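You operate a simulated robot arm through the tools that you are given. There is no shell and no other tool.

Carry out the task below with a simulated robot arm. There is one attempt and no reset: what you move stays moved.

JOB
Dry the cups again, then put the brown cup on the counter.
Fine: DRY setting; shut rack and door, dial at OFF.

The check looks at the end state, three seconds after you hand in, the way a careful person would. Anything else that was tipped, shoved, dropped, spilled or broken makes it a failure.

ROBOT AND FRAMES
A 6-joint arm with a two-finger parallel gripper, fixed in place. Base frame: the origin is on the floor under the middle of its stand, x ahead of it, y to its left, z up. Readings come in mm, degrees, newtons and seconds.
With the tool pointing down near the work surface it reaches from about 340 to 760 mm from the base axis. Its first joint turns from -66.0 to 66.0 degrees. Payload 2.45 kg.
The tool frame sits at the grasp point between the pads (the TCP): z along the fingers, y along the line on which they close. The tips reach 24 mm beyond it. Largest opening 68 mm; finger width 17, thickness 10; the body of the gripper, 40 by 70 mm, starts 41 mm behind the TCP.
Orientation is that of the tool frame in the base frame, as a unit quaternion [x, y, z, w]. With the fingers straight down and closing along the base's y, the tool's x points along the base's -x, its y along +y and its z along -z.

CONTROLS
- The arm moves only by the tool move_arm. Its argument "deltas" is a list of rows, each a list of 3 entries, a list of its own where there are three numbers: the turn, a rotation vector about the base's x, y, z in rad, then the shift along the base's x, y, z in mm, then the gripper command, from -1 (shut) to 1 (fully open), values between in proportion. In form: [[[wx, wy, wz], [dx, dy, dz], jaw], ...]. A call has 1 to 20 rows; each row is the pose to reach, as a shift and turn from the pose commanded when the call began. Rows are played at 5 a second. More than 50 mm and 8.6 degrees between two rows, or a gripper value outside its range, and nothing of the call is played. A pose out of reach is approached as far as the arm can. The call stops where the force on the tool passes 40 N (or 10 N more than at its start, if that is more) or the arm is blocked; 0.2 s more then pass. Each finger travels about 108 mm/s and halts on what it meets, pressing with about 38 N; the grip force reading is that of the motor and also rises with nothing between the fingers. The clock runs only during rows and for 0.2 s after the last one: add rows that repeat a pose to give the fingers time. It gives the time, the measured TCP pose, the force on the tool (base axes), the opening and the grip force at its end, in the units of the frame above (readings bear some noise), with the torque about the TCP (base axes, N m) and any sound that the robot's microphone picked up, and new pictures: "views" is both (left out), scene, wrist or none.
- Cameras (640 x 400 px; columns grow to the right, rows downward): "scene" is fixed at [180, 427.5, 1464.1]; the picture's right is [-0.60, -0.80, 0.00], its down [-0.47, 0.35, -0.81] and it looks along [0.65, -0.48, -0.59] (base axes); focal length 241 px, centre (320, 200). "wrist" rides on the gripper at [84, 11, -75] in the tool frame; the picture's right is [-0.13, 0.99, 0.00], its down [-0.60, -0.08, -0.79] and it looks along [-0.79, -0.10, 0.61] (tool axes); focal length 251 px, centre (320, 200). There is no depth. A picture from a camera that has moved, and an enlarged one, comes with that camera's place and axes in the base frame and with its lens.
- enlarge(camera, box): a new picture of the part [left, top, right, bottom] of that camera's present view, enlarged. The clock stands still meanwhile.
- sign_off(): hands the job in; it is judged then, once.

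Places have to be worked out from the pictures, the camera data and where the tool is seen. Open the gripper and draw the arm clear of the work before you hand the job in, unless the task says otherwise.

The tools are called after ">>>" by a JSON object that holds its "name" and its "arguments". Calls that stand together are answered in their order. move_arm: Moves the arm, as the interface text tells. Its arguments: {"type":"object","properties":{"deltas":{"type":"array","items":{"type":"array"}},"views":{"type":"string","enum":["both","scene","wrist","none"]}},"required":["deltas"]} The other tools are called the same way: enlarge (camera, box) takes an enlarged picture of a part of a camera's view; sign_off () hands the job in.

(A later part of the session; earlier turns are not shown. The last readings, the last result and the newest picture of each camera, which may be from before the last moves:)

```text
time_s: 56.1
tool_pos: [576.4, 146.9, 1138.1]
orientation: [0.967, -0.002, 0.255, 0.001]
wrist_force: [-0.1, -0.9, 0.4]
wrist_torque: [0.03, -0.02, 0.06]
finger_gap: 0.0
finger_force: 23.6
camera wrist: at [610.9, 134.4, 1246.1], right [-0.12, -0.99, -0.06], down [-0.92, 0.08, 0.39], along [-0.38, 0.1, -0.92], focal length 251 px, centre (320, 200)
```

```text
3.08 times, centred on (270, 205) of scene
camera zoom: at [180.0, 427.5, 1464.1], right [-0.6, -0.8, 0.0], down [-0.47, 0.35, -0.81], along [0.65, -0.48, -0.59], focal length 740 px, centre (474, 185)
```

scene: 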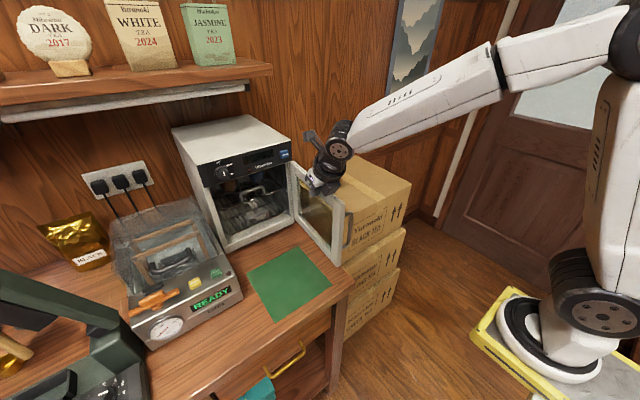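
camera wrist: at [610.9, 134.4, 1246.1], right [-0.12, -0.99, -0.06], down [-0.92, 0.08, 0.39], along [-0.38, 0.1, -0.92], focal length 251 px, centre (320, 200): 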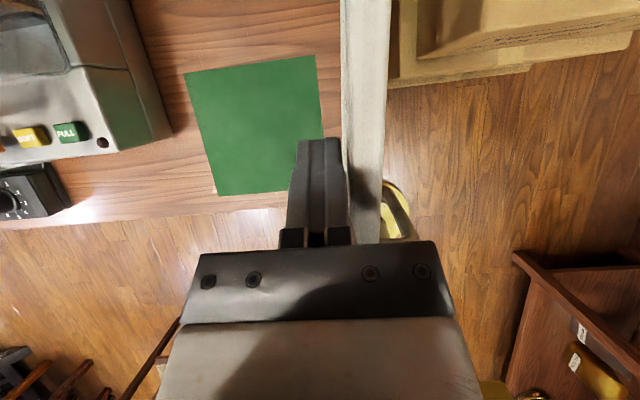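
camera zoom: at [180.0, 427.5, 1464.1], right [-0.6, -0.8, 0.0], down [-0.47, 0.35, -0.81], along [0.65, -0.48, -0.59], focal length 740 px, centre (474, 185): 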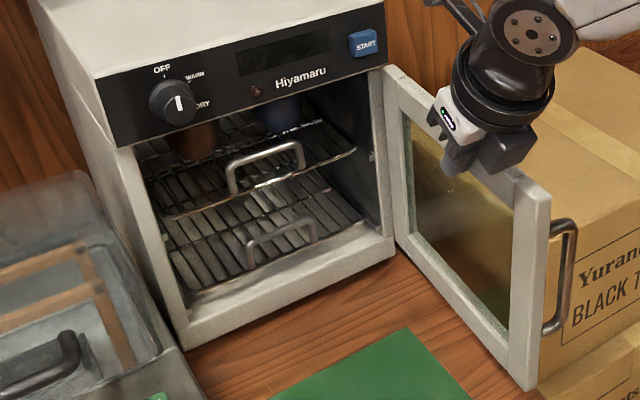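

One step was too long; I repeat with smaller lift steps.

>>> {"name": "move_arm", "arguments": {"deltas": [[[0, 0, 0], [-0.5, -9, 0], -1], [[0, 0, 0], [-0.8, -17, 0], -1], [[0, 0, 0], [-0.3, -26, 0], -1], [[0, 0, 0], [-0.3, -15, 0], -1], [[0, 0, 0], [-0.3, 5, 15], -1], [[0, 0, 0], [-10, 20, 45], -1], [[0, 0, 0], [-25, 40, 75], -1]], "views": "both"}}

>>> {"name": "enlarge", "arguments": {"camera": "scene", "box": [190, 140, 350, 270]}}

```text
time_s: 57.7
tool_pos: [551.2, 184.1, 1213.0]
orientation: [0.967, -0.002, 0.256, 0.0]
wrist_force: [0.1, 0.2, -0.2]
wrist_torque: [0.0, 0.02, 0.0]
finger_gap: 0.2
finger_force: 23.8
camera wrist: at [586.7, 172.5, 1319.7], right [-0.12, -0.99, -0.06], down [-0.92, 0.08, 0.39], along [-0.38, 0.1, -0.92], focal length 251 px, centre (320, 200)
```

scene: 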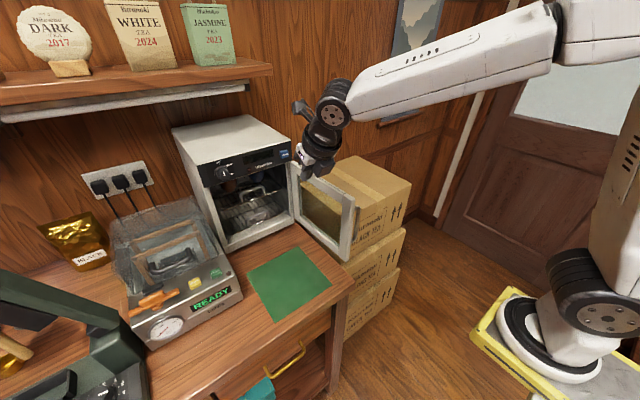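
wrist: 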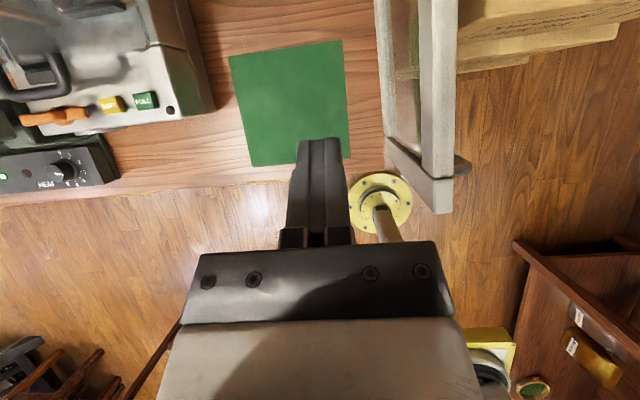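

```text
3.08 times, centred on (270, 205) of scene
camera zoom: at [180.0, 427.5, 1464.1], right [-0.6, -0.8, 0.0], down [-0.47, 0.35, -0.81], along [0.65, -0.48, -0.59], focal length 740 px, centre (474, 185)
```

zoom: 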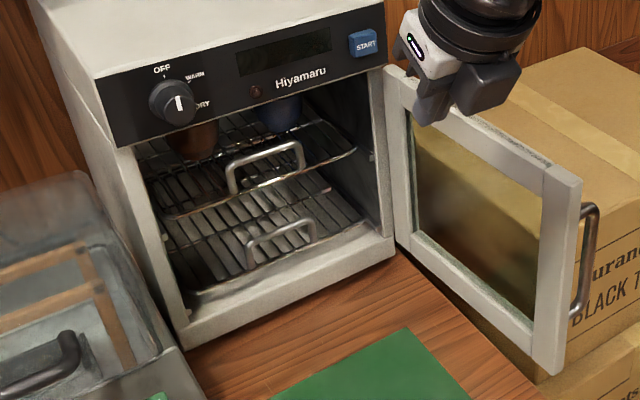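

The door is now ~97° open and clear of the cavity. Next: the upper rack's handle (horizontal bar, y≈201–279, z≈1077, x≈760). I bring the tool horizontal in front of it, then roll so the fingers close vertically.

>>> {"name": "move_arm", "arguments": {"deltas": [[[0, -0.131, 0], [-5, 8, -10], -1], [[0, -0.262, 0], [-5, 16, -20], 0], [[0, -0.393, 0], [-5, 24, -35], 0], [[0, -0.524, 0], [-5, 32, -50], 0], [[0, -0.655, 0], [-5, 40, -65], 0], [[0, -0.786, 0], [-5, 48, -80], 0], [[0, -0.917, 0], [-5, 54, -95], 0], [[0, -1.046, 0], [-5, 57, -110], 0], [[0, -1.046, 0], [-5, 57, -130], 0], [[0, -1.046, 0], [-5, 57, -130], 0]], "views": "both"}}

>>> {"name": "enlarge", "arguments": {"camera": "wrist", "box": [200, 0, 480, 180]}}

```text
time_s: 59.9
tool_pos: [546.2, 241.9, 1083.7]
orientation: [0.709, -0.002, 0.705, -0.001]
wrist_force: [0.8, 0.5, 1.1]
wrist_torque: [-0.02, 0.0, 0.0]
finger_gap: 34.2
finger_force: 0.1
camera wrist: at [470.3, 230.6, 1167.4], right [0.0, -0.99, -0.13], down [-0.8, 0.08, -0.6], along [0.6, 0.1, -0.79], focal length 251 px, centre (320, 200)
```

scene: 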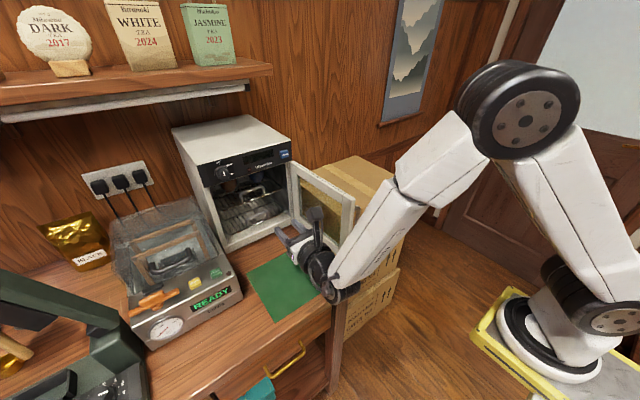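
wrist: 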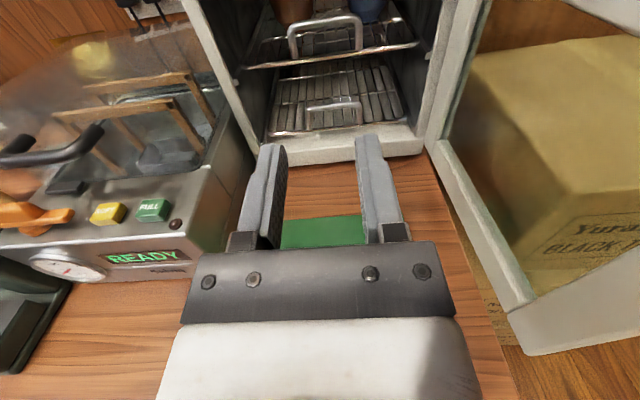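

```text
2.22 times, centred on (340, 90) of wrist
camera zoom: at [470.3, 230.6, 1167.4], right [0.0, -0.99, -0.13], down [-0.8, 0.08, -0.6], along [0.6, 0.1, -0.79], focal length 559 px, centre (276, 444)
```

zoom: 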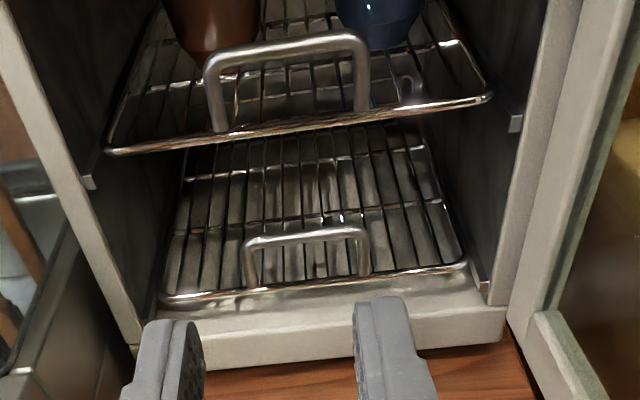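

The view is excellent: the upper-rack handle bar is at about x 760, z 1077, y 205–273; brown cup stands on the rack's left rear (x≈880, y≈287). I roll the gripper −90° (camera to the left side) so the fingers close vertically around the bar.

>>> {"name": "move_arm", "arguments": {"deltas": [[[-0.131, 0, 0], [5, 0, 0], 0], [[-0.262, 0, 0], [10, 0, 0], 0], [[-0.393, 0, 0], [15, 0, 0], 0], [[-0.524, 0, 0], [20, 0, 0], 0], [[-0.655, 0, 0], [25, 0, 0], 0], [[-0.786, 0, 0], [30, 0, 0], 0], [[-0.917, 0, 0], [35, -1, -2], 0], [[-1.048, 0, 0], [40, -2, -3], 0], [[-1.179, 0, 0], [45, -2, -4], 0], [[-1.31, 0, 0], [50, -3, -5], 0], [[-1.441, 0, 0], [55, -3, -6], 0], [[-1.571, 0, 0], [60, -3, -6], 0], [[-1.571, 0, 0], [60, -3, -6], 0]], "views": "both"}}

```text
time_s: 62.7
tool_pos: [606.4, 241.2, 1077.3]
orientation: [0.501, 0.497, 0.499, 0.502]
wrist_force: [0.1, 0.2, -0.2]
wrist_torque: [0.03, 0.0, 0.0]
finger_gap: 34.2
finger_force: 0.1
camera wrist: at [531.4, 324.3, 1087.7], right [0.0, -0.13, 0.99], down [-0.8, -0.6, -0.08], along [0.6, -0.79, -0.1], focal length 251 px, centre (320, 200)
```

scene: 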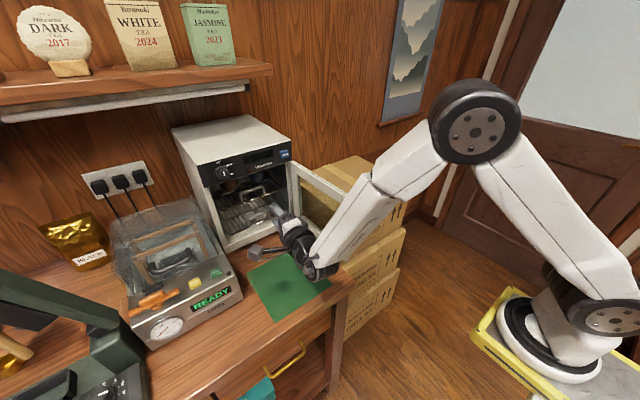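
wrist: 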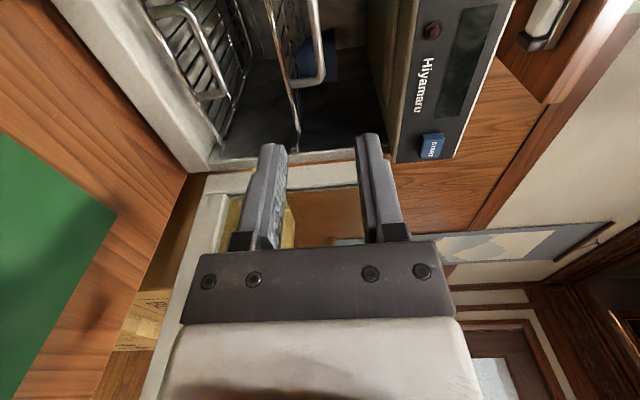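

Roll reached. The bar is at z≈1076 (tool at ≈1077). I narrow the opening to ~24 mm and advance to straddle the bar.

>>> {"name": "move_arm", "arguments": {"deltas": [[[0, 0, 0], [10, 0, 0], -0.3], [[0, 0, 0], [50, -1, 0], -0.3], [[0, 0, 0], [90, -2, 0], -0.3], [[0, 0, 0], [115, -2, 0], -0.3], [[0, 0, 0], [130, -2, 0], -0.3], [[0, 0, 0], [130, -2, 0], -0.3]], "views": "both"}}

>>> {"name": "enlarge", "arguments": {"camera": "wrist", "box": [200, 0, 440, 200]}}

>>> {"name": "enlarge", "arguments": {"camera": "scene", "box": [200, 150, 320, 250]}}

```text
time_s: 64.1
tool_pos: [738.5, 237.9, 1075.6]
orientation: [0.502, 0.498, 0.5, 0.501]
wrist_force: [0.4, -0.2, 0.1]
wrist_torque: [-0.02, 0.02, -0.01]
finger_gap: 24.1
finger_force: 0.0
camera wrist: at [663.3, 321.1, 1087.2], right [0.0, -0.13, 0.99], down [-0.8, -0.6, -0.08], along [0.6, -0.79, -0.1], focal length 251 px, centre (320, 200)
```

scene: 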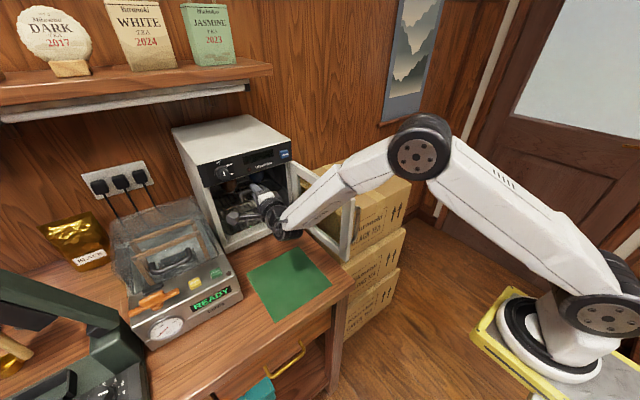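
wrist: 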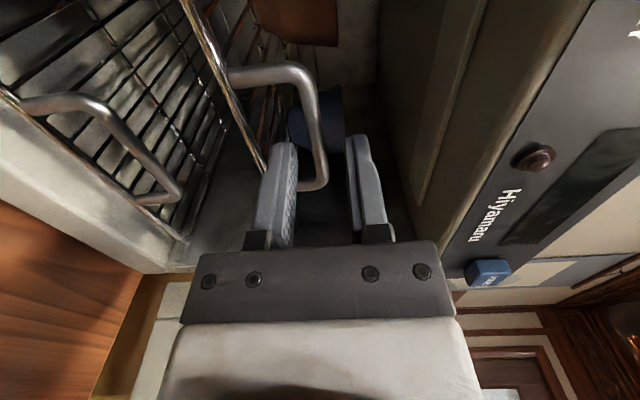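

```text
2.00 times, centred on (320, 100) of wrist
camera zoom: at [663.3, 321.1, 1087.2], right [0.0, -0.13, 0.99], down [-0.8, -0.6, -0.08], along [0.6, -0.79, -0.1], focal length 503 px, centre (320, 400)
```

zoom: 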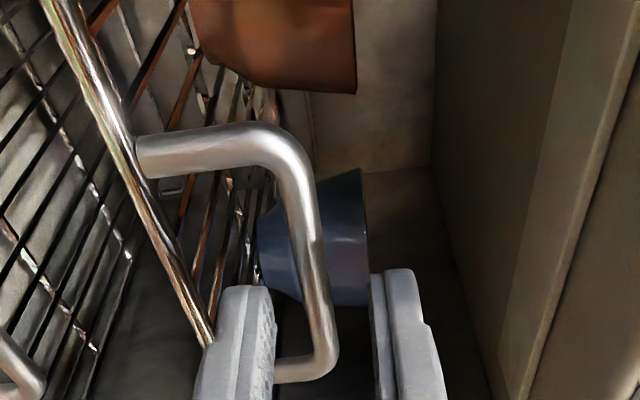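

```text
4.00 times, centred on (260, 200) of scene
camera zoom: at [180.0, 427.5, 1464.1], right [-0.6, -0.8, 0.0], down [-0.47, 0.35, -0.81], along [0.65, -0.48, -0.59], focal length 963 px, centre (560, 200)
```

zoom: 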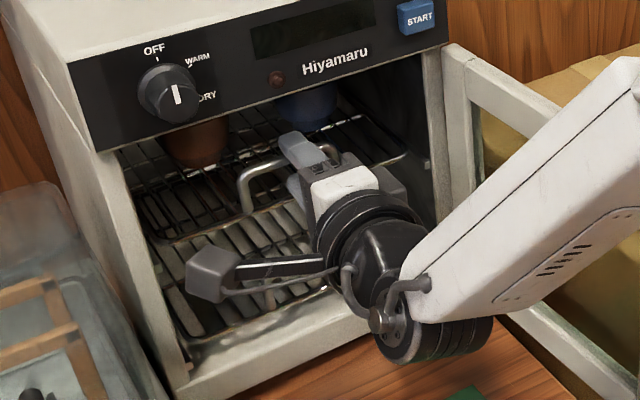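

The bar is between the fingers (about 2 mm low of centre) near the tips. I advance 13 mm, drop 2 mm and close.

>>> {"name": "move_arm", "arguments": {"deltas": [[[0, 0, 0], [6, 0, -2], -0.3], [[0, 0, 0], [13, 0, -2], -0.3], [[0, 0, 0], [13, 0, -2], -0.3], [[0, 0, 0], [13, 0, -2], -1], [[0, 0, 0], [13, 0, -2], -1], [[0, 0, 0], [13, 0, -2], -1]], "views": "wrist"}}

>>> {"name": "enlarge", "arguments": {"camera": "wrist", "box": [200, 0, 440, 200]}}

```text
time_s: 65.5
tool_pos: [750.3, 238.3, 1074.7]
orientation: [0.503, 0.497, 0.499, 0.501]
wrist_force: [-1.0, -0.1, -4.6]
wrist_torque: [0.32, 0.05, 0.04]
finger_gap: 7.5
finger_force: 29.6
camera wrist: at [674.8, 321.4, 1085.5], right [0.0, -0.13, 0.99], down [-0.8, -0.6, -0.08], along [0.6, -0.79, -0.11], focal length 251 px, centre (320, 200)
```

wrist: 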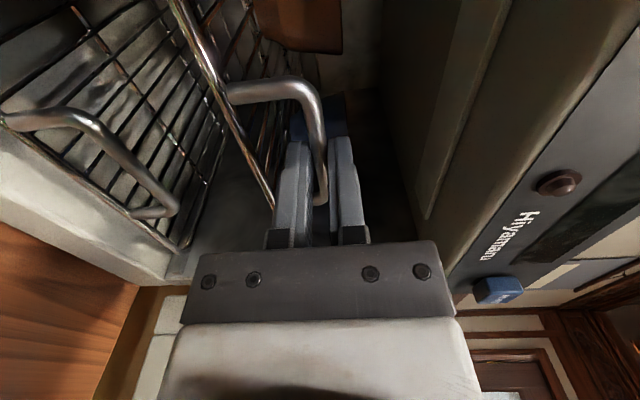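

```text
2.00 times, centred on (320, 100) of wrist
camera zoom: at [674.8, 321.4, 1085.5], right [0.0, -0.13, 0.99], down [-0.8, -0.6, -0.08], along [0.6, -0.79, -0.11], focal length 503 px, centre (320, 400)
```

zoom: 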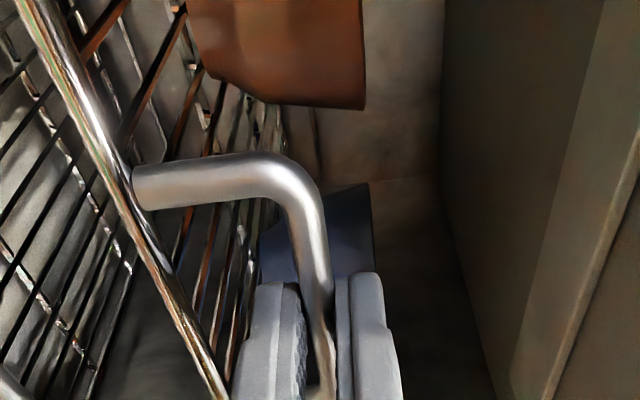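

The bar is held (gap 7.5 mm). I pull the rack out slowly, 54 mm first.

>>> {"name": "move_arm", "arguments": {"deltas": [[[0, 0, 0], [-4, 0, 0], -1], [[0, 0, 0], [-9, 0, 0], -1], [[0, 0, 0], [-15, 0, 0], -1], [[0, 0, 0], [-21, 0, 0], -1], [[0, 0, 0], [-27, 0, 0], -1], [[0, 0, 0], [-33, 0, 0], -1], [[0, 0, 0], [-39, 0, 0], -1], [[0, 0, 0], [-45, 0, 0], -1], [[0, 0, 0], [-50, 0, 0], -1], [[0, 0, 0], [-54, 0, 0], -1]], "views": "both"}}

>>> {"name": "enlarge", "arguments": {"camera": "scene", "box": [200, 150, 320, 250]}}

```text
time_s: 67.7
tool_pos: [695.9, 236.8, 1072.6]
orientation: [0.502, 0.498, 0.499, 0.501]
wrist_force: [0.0, -4.7, -4.7]
wrist_torque: [0.34, 0.1, -0.54]
finger_gap: 7.4
finger_force: 30.0
camera wrist: at [620.5, 321.4, 1085.5], right [0.0, -0.13, 0.99], down [-0.8, -0.6, -0.08], along [0.6, -0.79, -0.1], focal length 251 px, centre (320, 200)
```

scene: 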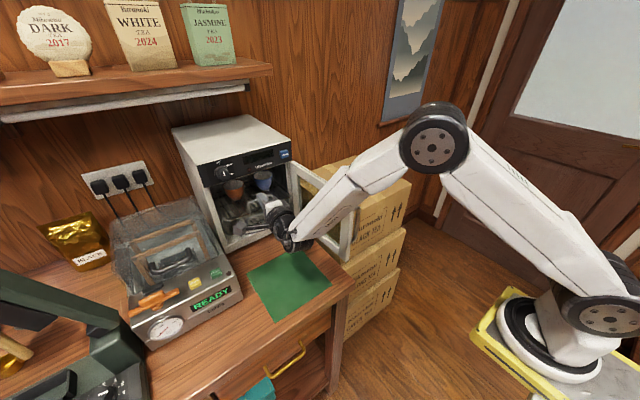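
wrist: 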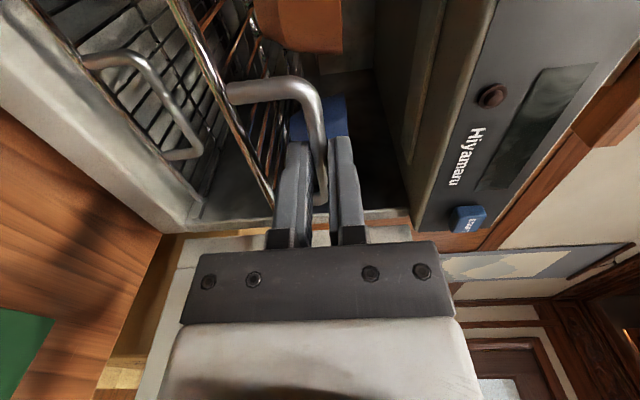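

```text
4.00 times, centred on (260, 200) of scene
camera zoom: at [180.2, 427.4, 1464.1], right [-0.6, -0.8, 0.0], down [-0.47, 0.35, -0.81], along [0.65, -0.48, -0.59], focal length 963 px, centre (560, 200)
```

zoom: 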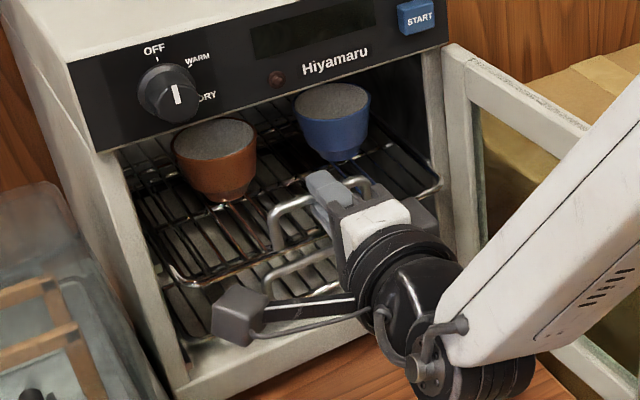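

The rack slides smoothly and both cups stay upright. Brown cup is now at about x 793, y 283. I pull further, slowly, another 56 mm.

>>> {"name": "move_arm", "arguments": {"deltas": [[[0, 0, 0], [-4, 0, 0], -1], [[0, 0, 0], [-9, 0, 0], -1], [[0, 0, 0], [-15, 0, 0], -1], [[0, 0, 0], [-21, 0, 0], -1], [[0, 0, 0], [-27, 0, 0], -1], [[0, 0, 0], [-33, 0, 0], -1], [[0, 0, 0], [-39, 0, 0], -1], [[0, 0, 0], [-45, 0, 0], -1], [[0, 0, 0], [-51, 0, 0], -1], [[0, 0, 0], [-56, 0, 0], -1]], "views": "both"}}

>>> {"name": "enlarge", "arguments": {"camera": "scene", "box": [200, 150, 320, 250]}}

```text
time_s: 69.9
tool_pos: [638.9, 237.8, 1074.0]
orientation: [0.502, 0.498, 0.5, 0.501]
wrist_force: [0.3, -8.3, -11.6]
wrist_torque: [0.32, 0.15, -0.14]
finger_gap: 7.9
finger_force: 28.9
camera wrist: at [564.5, 321.5, 1085.5], right [0.0, -0.13, 0.99], down [-0.8, -0.6, -0.08], along [0.6, -0.79, -0.1], focal length 251 px, centre (320, 200)
```

scene: 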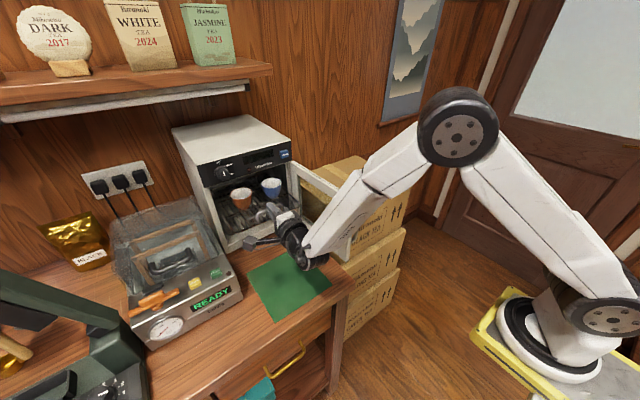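
wrist: 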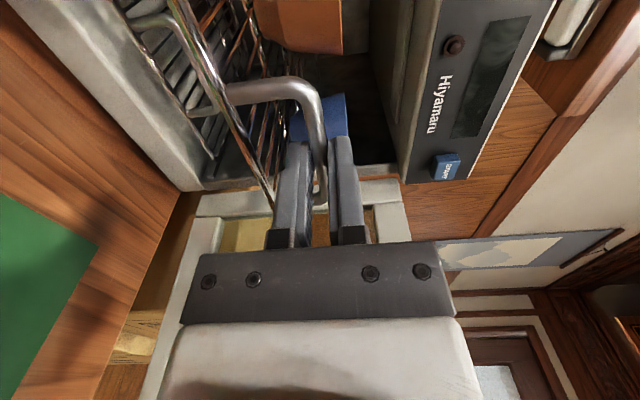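

```text
4.00 times, centred on (260, 200) of scene
camera zoom: at [180.3, 427.4, 1464.1], right [-0.6, -0.8, 0.0], down [-0.47, 0.35, -0.81], along [0.65, -0.48, -0.59], focal length 963 px, centre (560, 200)
```

zoom: 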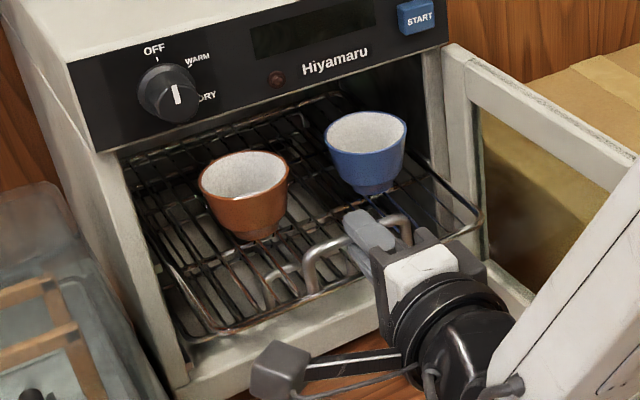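

Both cups are upright and now in the open (brown cup ≈ (738, 280)). The wrist feels a slight downward pull (−11.6 N); I test whether the rack is leaning on my gripper by easing down 1.5 mm.

>>> {"name": "move_arm", "arguments": {"deltas": [[[0, 0, 0], [0, 0, -0.8], -1], [[0, 0, 0], [0, 0, -1.5], -1], [[0, 0, 0], [0, 0, -1.5], -1]], "views": "none"}}

```text
time_s: 70.7
tool_pos: [638.9, 237.8, 1075.2]
orientation: [0.502, 0.495, 0.501, 0.502]
wrist_force: [-1.2, -7.1, -3.7]
wrist_torque: [0.29, 0.11, 0.14]
finger_gap: 7.5
finger_force: 30.3
```

The force dropped to −3.7 N, so it was just my height being slightly off. One more small step to confirm that the rails carry the rack.

>>> {"name": "move_arm", "arguments": {"deltas": [[[0, 0, 0], [0, 1, -0.7], -1], [[0, 0, 0], [0, 1, -1.6], -1], [[0, 0, 0], [0, 1, -1.6], -1]], "views": "none"}}

```text
time_s: 71.5
tool_pos: [638.9, 239.5, 1075.1]
orientation: [0.502, 0.493, 0.502, 0.504]
wrist_force: [-0.4, -17.2, 16.8]
wrist_torque: [0.25, -0.31, -0.3]
finger_gap: 7.5
finger_force: 29.4
```

Now +16.8 N upward: the rails firmly carry the rack, so it won't tip. I re-centre, pull out another 14 mm, then release the handle.

>>> {"name": "move_arm", "arguments": {"deltas": [[[0, 0, 0], [0, -2, 1.2], -1], [[0, 0, 0], [-5, -2.5, 1.2], -1], [[0, 0, 0], [-10, -2.5, 1.2], -1], [[0, 0, 0], [-14, -2.5, 1.2], -1], [[0, 0, 0], [-14, -2.5, 1.2], -1]], "views": "none"}}

```text
time_s: 72.7
tool_pos: [623.9, 238.0, 1075.6]
orientation: [0.501, 0.496, 0.502, 0.501]
wrist_force: [-0.1, 0.1, 16.1]
wrist_torque: [0.33, -0.28, 0.41]
finger_gap: 7.5
finger_force: 29.8
```

Rack is out ~124 mm. I raise slightly to neutralise the vertical force before letting go.

>>> {"name": "move_arm", "arguments": {"deltas": [[[0, 0, 0], [0, 0, 1], -1], [[0, 0, 0], [0, 0, 1.7], -1], [[0, 0, 0], [0, 0, 1.7], -1]], "views": "none"}}

```text
time_s: 73.5
tool_pos: [624.6, 238.7, 1074.4]
orientation: [0.501, 0.499, 0.5, 0.5]
wrist_force: [-1.1, 13.9, 6.8]
wrist_torque: [0.35, -0.09, -0.16]
finger_gap: 7.6
finger_force: 29.3
```

Forces are small now. I open the fingers to ~24 mm and back straight off the handle.

>>> {"name": "move_arm", "arguments": {"deltas": [[[0, 0, 0], [0, 0, 0.8], -0.7], [[0, 0, 0], [0, 0, 0.8], -0.3], [[0, 0, 0], [0, 0, 0.8], -0.3], [[0, 0, 0], [-15, 0, 0.8], -0.3], [[0, 0, 0], [-40, 0, 0.8], -0.3], [[0, 0, 0], [-70, 0, 0.8], -0.3]], "views": "both"}}

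>>> {"name": "enlarge", "arguments": {"camera": "scene", "box": [190, 140, 330, 260]}}

```text
time_s: 74.9
tool_pos: [553.7, 238.3, 1076.3]
orientation: [0.501, 0.497, 0.5, 0.502]
wrist_force: [0.7, -0.7, 0.2]
wrist_torque: [0.01, 0.0, -0.01]
finger_gap: 23.9
finger_force: 0.1
camera wrist: at [478.5, 321.5, 1087.0], right [0.0, -0.13, 0.99], down [-0.8, -0.6, -0.08], along [0.6, -0.79, -0.1], focal length 251 px, centre (320, 200)
```

scene: 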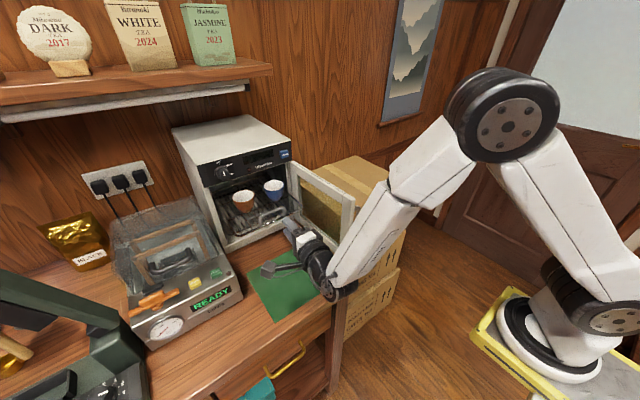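
wrist: 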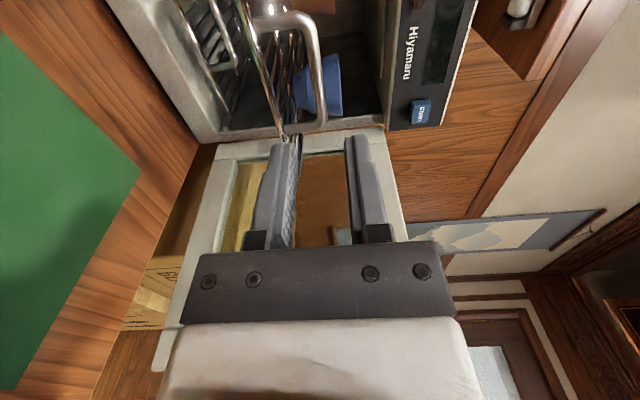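

```text
3.33 times, centred on (260, 200) of scene
camera zoom: at [180.1, 427.5, 1464.1], right [-0.6, -0.8, 0.0], down [-0.47, 0.35, -0.81], along [0.65, -0.48, -0.59], focal length 802 px, centre (520, 200)
```

zoom: 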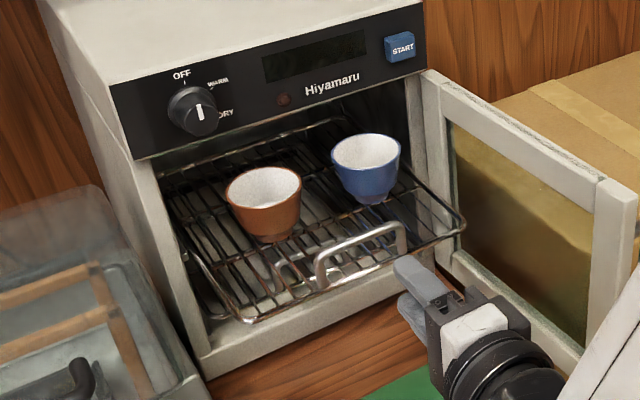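

The rack stays out and level. Now the brown cup (≈ x 725, y 281, z 1048–1092). I roll back to −180° (camera above) while rising and aligning to y≈281, then pitch down 35°.

>>> {"name": "move_arm", "arguments": {"deltas": [[[0.131, 0, 0], [0, 4, 8], -0.3], [[0.262, 0, 0], [0, 8, 16], 0], [[0.393, 0, 0], [0, 12, 24], 0.5], [[0.524, 0, 0], [0, 16, 32], 1], [[0.655, 0, 0], [0, 20, 40], 1], [[0.786, 0, 0], [0, 24, 48], 1], [[0.917, 0, 0], [0, 28, 56], 1], [[1.048, 0, 0], [0, 32, 64], 1], [[1.179, 0, 0], [0, 36, 72], 1], [[1.31, 0, 0], [0, 40, 80], 1], [[1.441, 0, 0], [0, 42, 85], 1], [[1.571, 0, 0], [0, 43, 85], 1]], "views": "none"}}

>>> {"name": "move_arm", "arguments": {"deltas": [[[0, 0.122, 0], [15, 0, 0], 1], [[0, 0.244, 0], [30, 0, 0], 1], [[0, 0.366, 0], [45, 0, 0], 1], [[0, 0.488, 0], [60, 0, 0], 1], [[0, 0.611, 0], [75, 0, 0], 1], [[0, 0.611, 0], [75, 0, 0], 1]], "views": "both"}}

>>> {"name": "enlarge", "arguments": {"camera": "wrist", "box": [220, 0, 420, 160]}}

```text
time_s: 77.5
tool_pos: [553.6, 281.1, 1160.9]
orientation: [0.71, -0.002, 0.705, -0.003]
wrist_force: [0.6, 0.0, 0.4]
wrist_torque: [0.02, 0.01, 0.02]
finger_gap: 68.0
finger_force: 0.2
```

```text
time_s: 78.9
tool_pos: [630.1, 280.3, 1161.2]
orientation: [0.888, -0.002, 0.459, -0.001]
wrist_force: [-0.1, 0.8, 0.5]
wrist_torque: [0.01, -0.01, -0.04]
finger_gap: 67.8
finger_force: 0.0
camera wrist: at [617.7, 268.0, 1273.2], right [-0.08, -0.99, -0.11], down [-1.0, 0.08, -0.03], along [0.04, 0.11, -0.99], focal length 251 px, centre (320, 200)
```

scene: 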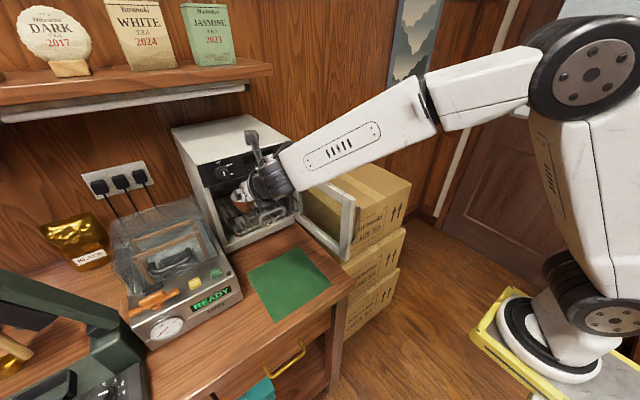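
wrist: 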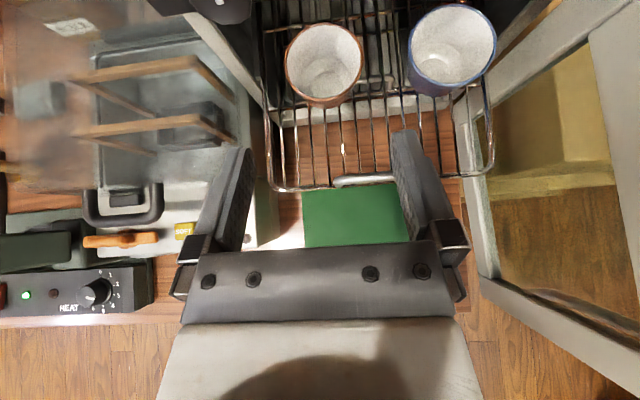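

```text
2.50 times, centred on (320, 80) of wrist
camera zoom: at [617.7, 268.0, 1273.2], right [-0.08, -0.99, -0.11], down [-1.0, 0.08, -0.03], along [0.04, 0.11, -0.99], focal length 629 px, centre (320, 500)
```

zoom: 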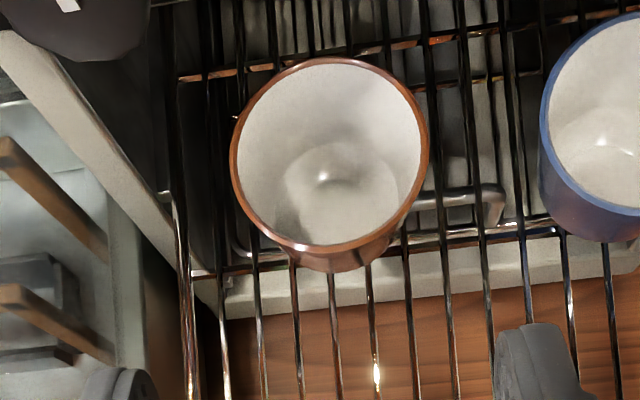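

Top view gives the brown cup's rim centre at ≈ (727, 278), rim Ø≈58 mm. I move along the tool axis toward it, stopping 30 mm short to check alignment.

>>> {"name": "move_arm", "arguments": {"deltas": [[[0, 0, 0], [14, -1.8, -20], 1], [[0, 0, 0], [39, -1.8, -37.5], 1], [[0, 0, 0], [63, -1.8, -54.5], 1], [[0, 0, 0], [63, -1.8, -54.5], 1]], "views": "both"}}

>>> {"name": "enlarge", "arguments": {"camera": "wrist", "box": [200, 20, 440, 200]}}

>>> {"name": "enlarge", "arguments": {"camera": "scene", "box": [190, 120, 330, 260]}}

```text
time_s: 79.9
tool_pos: [691.7, 275.8, 1105.7]
orientation: [0.888, -0.002, 0.459, 0.0]
wrist_force: [-0.2, 0.1, 0.5]
wrist_torque: [0.02, 0.01, 0.0]
finger_gap: 67.8
finger_force: 0.1
camera wrist: at [678.4, 263.7, 1218.2], right [-0.08, -0.99, -0.11], down [-1.0, 0.08, -0.03], along [0.04, 0.1, -0.99], focal length 251 px, centre (320, 200)
```

scene: 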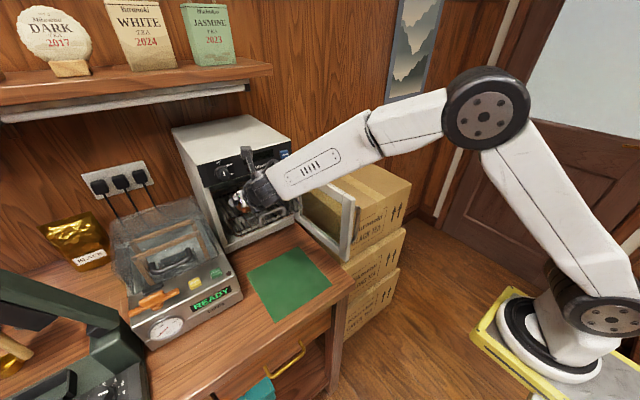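
wrist: 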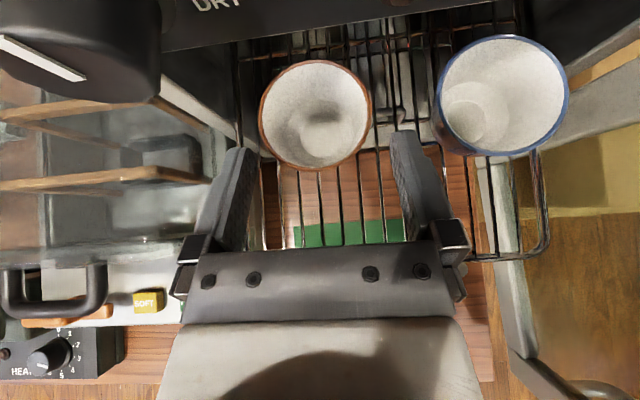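

```text
2.22 times, centred on (320, 110) of wrist
camera zoom: at [678.4, 263.7, 1218.2], right [-0.08, -0.99, -0.11], down [-1.0, 0.08, -0.03], along [0.04, 0.1, -0.99], focal length 559 px, centre (320, 400)
```

zoom: 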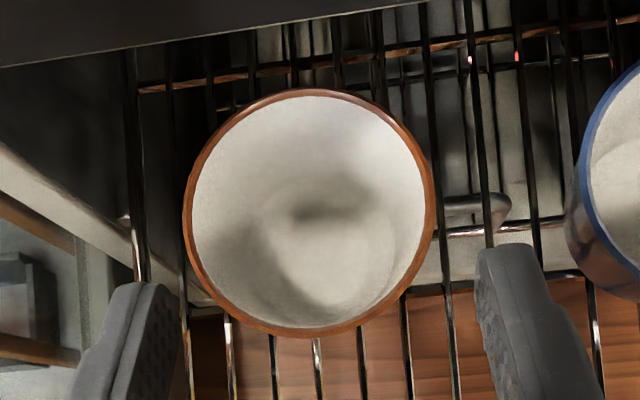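

```text
2.86 times, centred on (260, 190) of scene
camera zoom: at [180.0, 427.5, 1464.1], right [-0.6, -0.8, 0.0], down [-0.47, 0.35, -0.81], along [0.65, -0.48, -0.59], focal length 688 px, centre (491, 229)
```

zoom: 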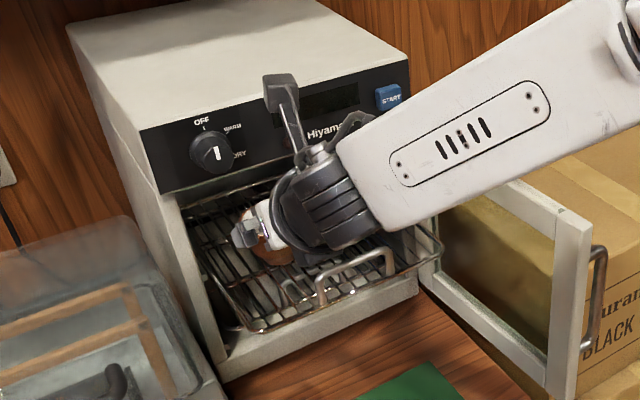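

Alignment is good (cup ≈1.5 mm toward +y). I make the final advance and close gently on the rim.

>>> {"name": "move_arm", "arguments": {"deltas": [[[0, 0, 0], [10, 1.5, -6.4], 1], [[0, 0, 0], [20, 1.5, -12.7], 1], [[0, 0, 0], [26.3, 1.5, -16.7], 1], [[0, 0, 0], [26.3, 1.5, -16.7], 1]], "views": "wrist"}}

>>> {"name": "enlarge", "arguments": {"camera": "wrist", "box": [200, 60, 440, 240]}}

```text
time_s: 80.9
tool_pos: [716.6, 278.5, 1088.9]
orientation: [0.888, -0.003, 0.459, 0.0]
wrist_force: [-0.3, 0.1, 0.5]
wrist_torque: [0.01, 0.02, -0.02]
finger_gap: 68.1
finger_force: 0.1
camera wrist: at [703.8, 266.2, 1202.0], right [-0.08, -0.99, -0.11], down [-1.0, 0.08, -0.03], along [0.04, 0.1, -0.99], focal length 251 px, centre (320, 200)
```

wrist: 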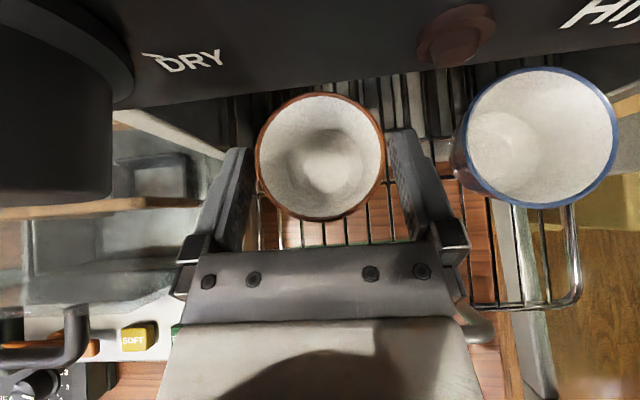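

```text
2.22 times, centred on (320, 150) of wrist
camera zoom: at [703.8, 266.2, 1202.0], right [-0.08, -0.99, -0.11], down [-1.0, 0.08, -0.03], along [0.04, 0.1, -0.99], focal length 559 px, centre (320, 311)
```

zoom: 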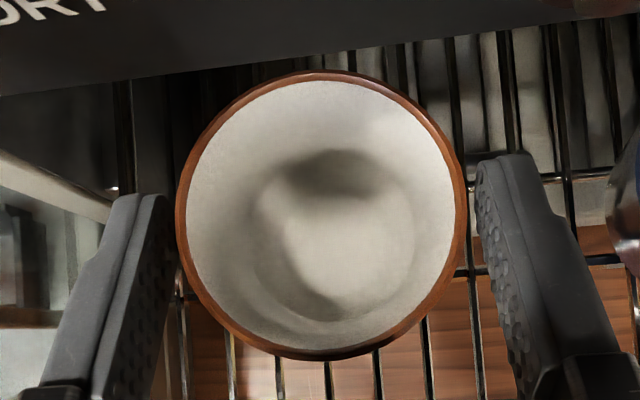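

The fingers straddle the rim with the cup centred within ~1 mm. I shift 1 mm and close in small steps.

>>> {"name": "move_arm", "arguments": {"deltas": [[[0, 0, 0], [0, 1.2, 0], 1], [[0, 0, 0], [0, 1.2, 0], 0.85], [[0, 0, 0], [0, 1.2, 0], 0.75], [[0, 0, 0], [0, 1.2, 0], 0.66], [[0, 0, 0], [0, 1.2, 0], 0.55], [[0, 0, 0], [0, 1.2, 0], 0.4], [[0, 0, 0], [0, 1.2, 0], 0.4]], "views": "wrist"}}

>>> {"name": "enlarge", "arguments": {"camera": "wrist", "box": [200, 60, 440, 240]}}

```text
time_s: 82.5
tool_pos: [718.1, 281.1, 1090.4]
orientation: [0.889, -0.003, 0.459, 0.001]
wrist_force: [0.1, -0.1, 0.1]
wrist_torque: [-0.01, -0.06, -0.01]
finger_gap: 58.1
finger_force: 38.4
camera wrist: at [704.5, 268.0, 1202.1], right [-0.08, -0.99, -0.11], down [-1.0, 0.08, -0.03], along [0.04, 0.1, -0.99], focal length 251 px, centre (320, 200)
```

wrist: 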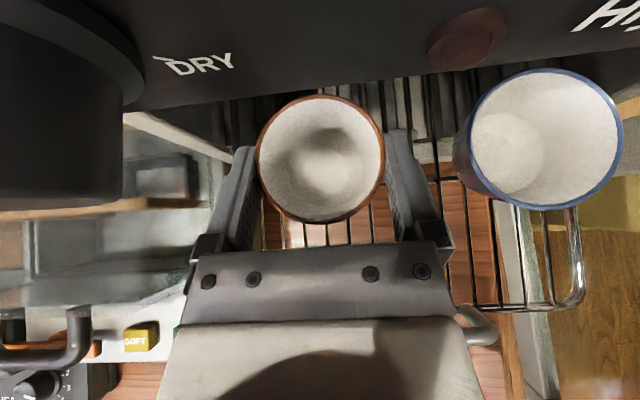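

```text
2.22 times, centred on (320, 150) of wrist
camera zoom: at [704.5, 268.0, 1202.1], right [-0.08, -0.99, -0.11], down [-1.0, 0.08, -0.03], along [0.04, 0.1, -0.99], focal length 559 px, centre (320, 311)
```

zoom: 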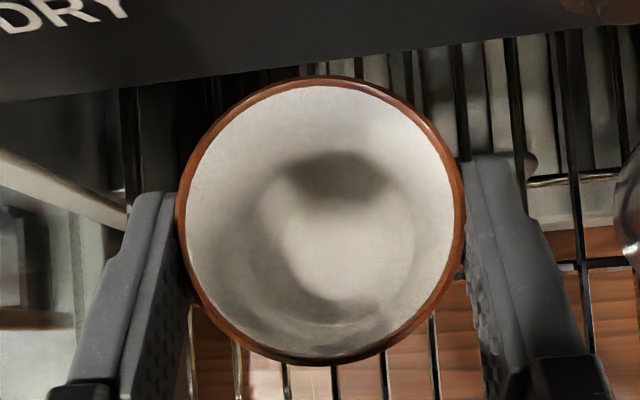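

Gripped at 58.1 mm with 38 N. I lift 12 mm and check.

>>> {"name": "move_arm", "arguments": {"deltas": [[[0, 0, 0], [0, 0, 3], 0.3], [[0, 0, 0], [0, 0, 7], 0.3], [[0, 0, 0], [-2, 0, 12], 0.3], [[0, 0, 0], [-2, 0, 12], 0.3]], "views": "both"}}

>>> {"name": "enlarge", "arguments": {"camera": "scene", "box": [190, 120, 330, 260]}}

>>> {"name": "enlarge", "arguments": {"camera": "wrist", "box": [200, 60, 440, 240]}}

```text
time_s: 83.5
tool_pos: [717.9, 281.0, 1100.2]
orientation: [0.889, -0.002, 0.459, 0.0]
wrist_force: [-0.7, 0.2, -0.4]
wrist_torque: [0.01, 0.03, 0.02]
finger_gap: 58.5
finger_force: 38.3
camera wrist: at [704.0, 268.8, 1213.4], right [-0.08, -0.99, -0.11], down [-1.0, 0.08, -0.03], along [0.04, 0.1, -0.99], focal length 251 px, centre (320, 200)
```

scene: 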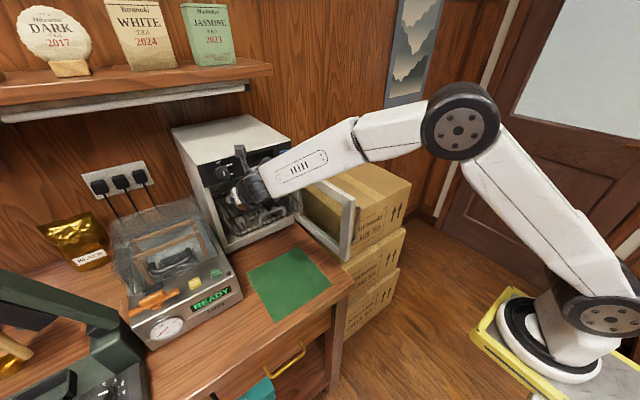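
wrist: 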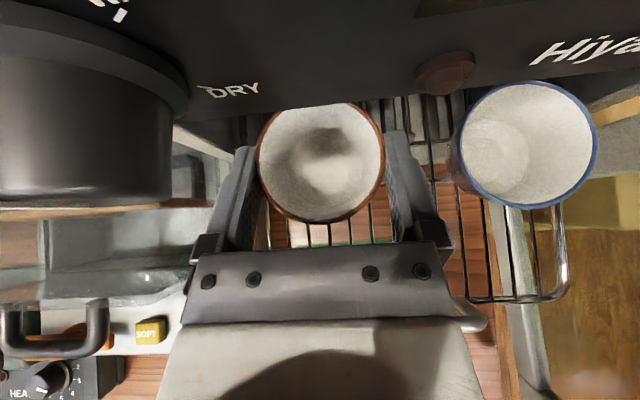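

```text
2.86 times, centred on (260, 190) of scene
camera zoom: at [180.0, 427.5, 1464.0], right [-0.6, -0.8, 0.0], down [-0.47, 0.35, -0.81], along [0.65, -0.48, -0.59], focal length 688 px, centre (491, 229)
```

zoom: 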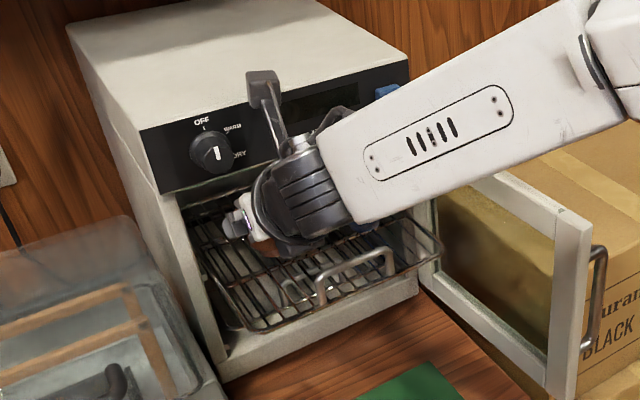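

```text
2.22 times, centred on (320, 150) of wrist
camera zoom: at [704.0, 268.8, 1213.4], right [-0.08, -0.99, -0.11], down [-1.0, 0.08, -0.03], along [0.04, 0.1, -0.99], focal length 559 px, centre (320, 311)
```

zoom: 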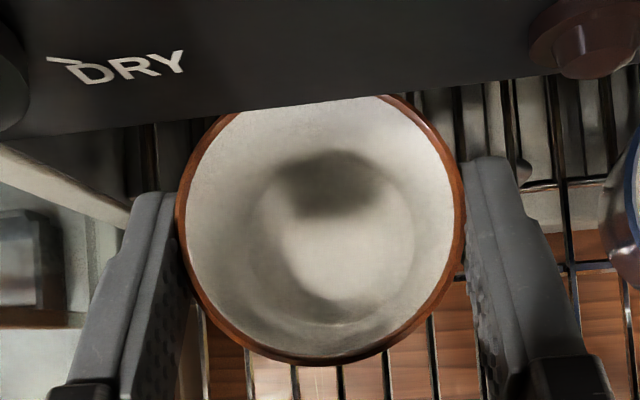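

The cup is held and clear of the rack. I retreat back-and-up over the rack handle to about (496, 290, 1146).

>>> {"name": "move_arm", "arguments": {"deltas": [[[0, 0, 0], [-12, 0, 7], 0.3], [[0, 0, 0], [-28, 0, 16], 0.3], [[0, 0, 0], [-46, 0, 28], 0.3], [[0, 0, 0], [-66, 0, 40], 0.3], [[0, 0, 0], [-90, 0, 48], 0.3], [[0, 0, 0], [-115, 0, 52], 0.3], [[0, 0, 0], [-142, 0, 52], 0.3], [[0, 0, 0], [-170, 0, 52], 0.3], [[0, 0, 0], [-195, 0, 50], 0.3], [[0, 0, 0], [-212, 5, 46], 0.3], [[0, 0, 0], [-220, 10, 45], 0.3], [[0, 0, 0], [-220, 10, 45], 0.3]], "views": "both"}}

>>> {"name": "enlarge", "arguments": {"camera": "scene", "box": [190, 120, 350, 300]}}

```text
time_s: 86.1
tool_pos: [496.9, 290.1, 1146.5]
orientation: [0.889, -0.002, 0.459, 0.0]
wrist_force: [0.4, -0.2, -0.6]
wrist_torque: [-0.01, -0.01, 0.01]
finger_gap: 58.1
finger_force: 38.2
camera wrist: at [483.9, 279.1, 1258.3], right [-0.08, -0.99, -0.11], down [-1.0, 0.08, -0.03], along [0.04, 0.1, -0.99], focal length 251 px, centre (320, 200)
```

scene: 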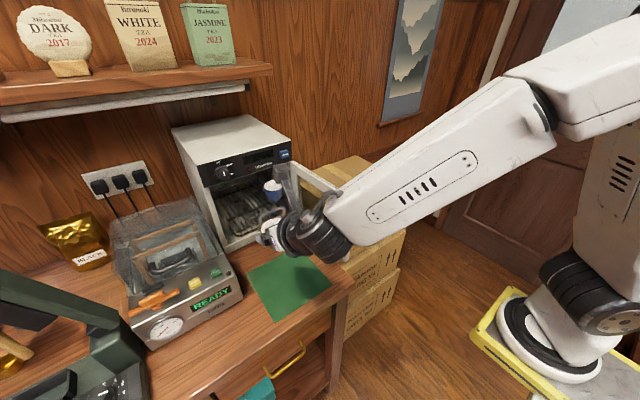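
wrist: 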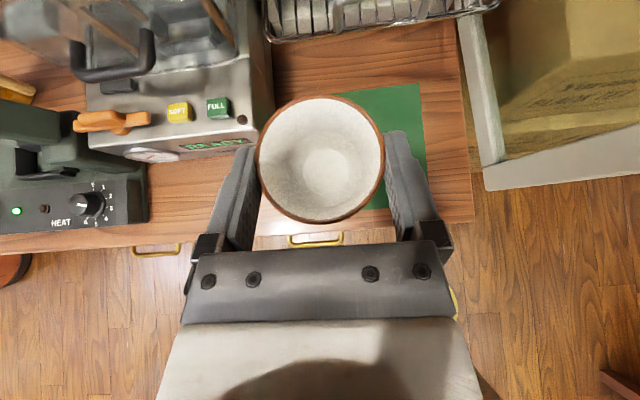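

```text
2.22 times, centred on (270, 210) of scene
camera zoom: at [180.0, 427.6, 1464.0], right [-0.6, -0.8, 0.0], down [-0.47, 0.35, -0.81], along [0.65, -0.48, -0.59], focal length 535 px, centre (431, 178)
```

zoom: 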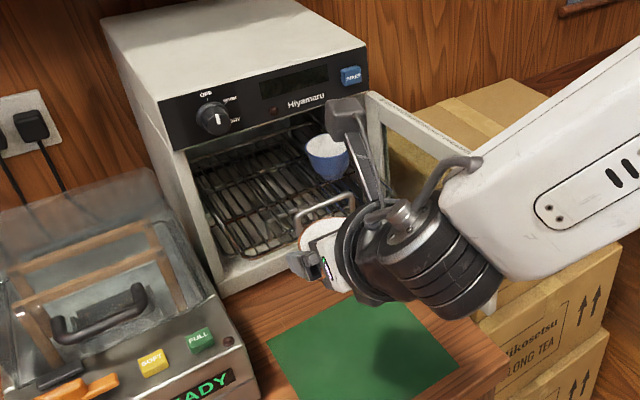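

The cup is secure. I'll set it on the bare counter left of the mat, in front of Selviq, at about (515, 415) – outside the door's swing. I move over there and descend partway.

>>> {"name": "move_arm", "arguments": {"deltas": [[[0, 0, 0], [2, 25, 0], 0.3], [[0, 0, 0], [4, 55, 0], 0.3], [[0, 0, 0], [6, 85, 0], 0.3], [[0, 0, 0], [8, 110, -10], 0.3], [[0, 0, 0], [9, 125, -30], 0.3], [[0, 0, 0], [9, 125, -60], 0.3], [[0, 0, 0], [9, 125, -90], 0.3], [[0, 0, 0], [9, 125, -120], 0.3], [[0, 0, 0], [9, 125, -145], 0.3], [[0, 0, 0], [9, 125, -155], 0.3], [[0, 0, 0], [9, 125, -155], 0.3]], "views": "both"}}

>>> {"name": "enlarge", "arguments": {"camera": "scene", "box": [90, 220, 320, 380]}}

```text
time_s: 88.5
tool_pos: [505.0, 415.4, 991.2]
orientation: [0.889, -0.002, 0.459, 0.0]
wrist_force: [-0.7, 0.2, -1.0]
wrist_torque: [-0.02, 0.02, 0.03]
finger_gap: 58.3
finger_force: 38.1
camera wrist: at [493.1, 403.3, 1103.3], right [-0.08, -0.99, -0.11], down [-1.0, 0.08, -0.03], along [0.04, 0.1, -0.99], focal length 251 px, centre (320, 200)
```

scene: 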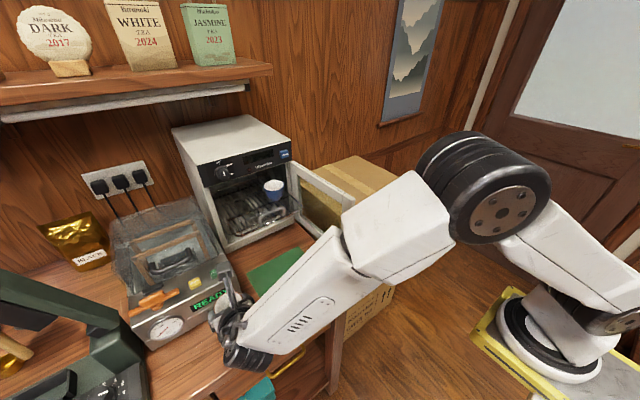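
wrist: 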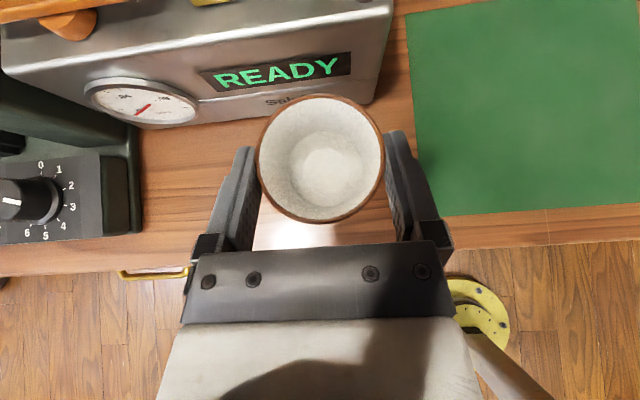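

```text
2.50 times, centred on (205, 300) of scene
camera zoom: at [180.0, 427.6, 1464.0], right [-0.6, -0.8, 0.0], down [-0.47, 0.35, -0.81], along [0.65, -0.48, -0.59], focal length 602 px, centre (608, -50)
```

zoom: 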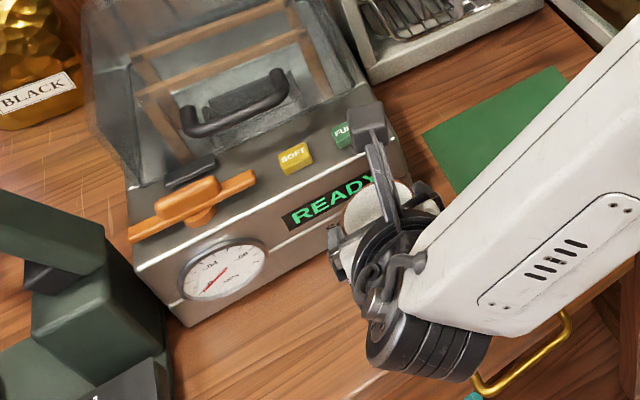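

Clear all round (Selviq front x≈571, counter edge x≈464). I nudge +6 mm in x and lower toward the counter.

>>> {"name": "move_arm", "arguments": {"deltas": [[[0, 0, 0], [3, 0, -8], 0.3], [[0, 0, 0], [6, 0, -15], 0.3], [[0, 0, 0], [6, 0, -20], 0.3], [[0, 0, 0], [6, 0, -24], 0.3], [[0, 0, 0], [6, 0, -24], 0.3]], "views": "scene"}}

>>> {"name": "move_arm", "arguments": {"deltas": [[[0, 0, 0], [0, 0, -1.5], 0.3], [[0, 0, 0], [0, 0, -3], 0.3], [[0, 0, 0], [0, 0, -3], 0.3]], "views": "none"}}

```text
time_s: 89.7
tool_pos: [512.5, 414.8, 966.4]
orientation: [0.889, -0.003, 0.459, 0.001]
wrist_force: [0.4, 0.6, -1.0]
wrist_torque: [-0.01, 0.02, 0.03]
finger_gap: 58.4
finger_force: 38.3
```

scene: 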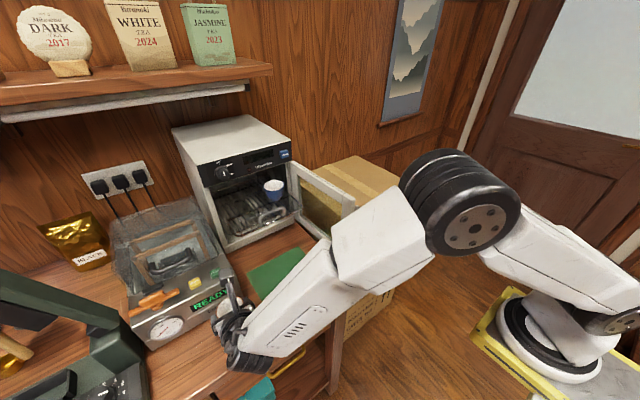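

```text
time_s: 90.5
tool_pos: [511.3, 415.3, 963.4]
orientation: [0.889, -0.002, 0.459, 0.0]
wrist_force: [-0.4, -0.4, -1.3]
wrist_torque: [0.01, 0.04, -0.01]
finger_gap: 58.3
finger_force: 38.1
```

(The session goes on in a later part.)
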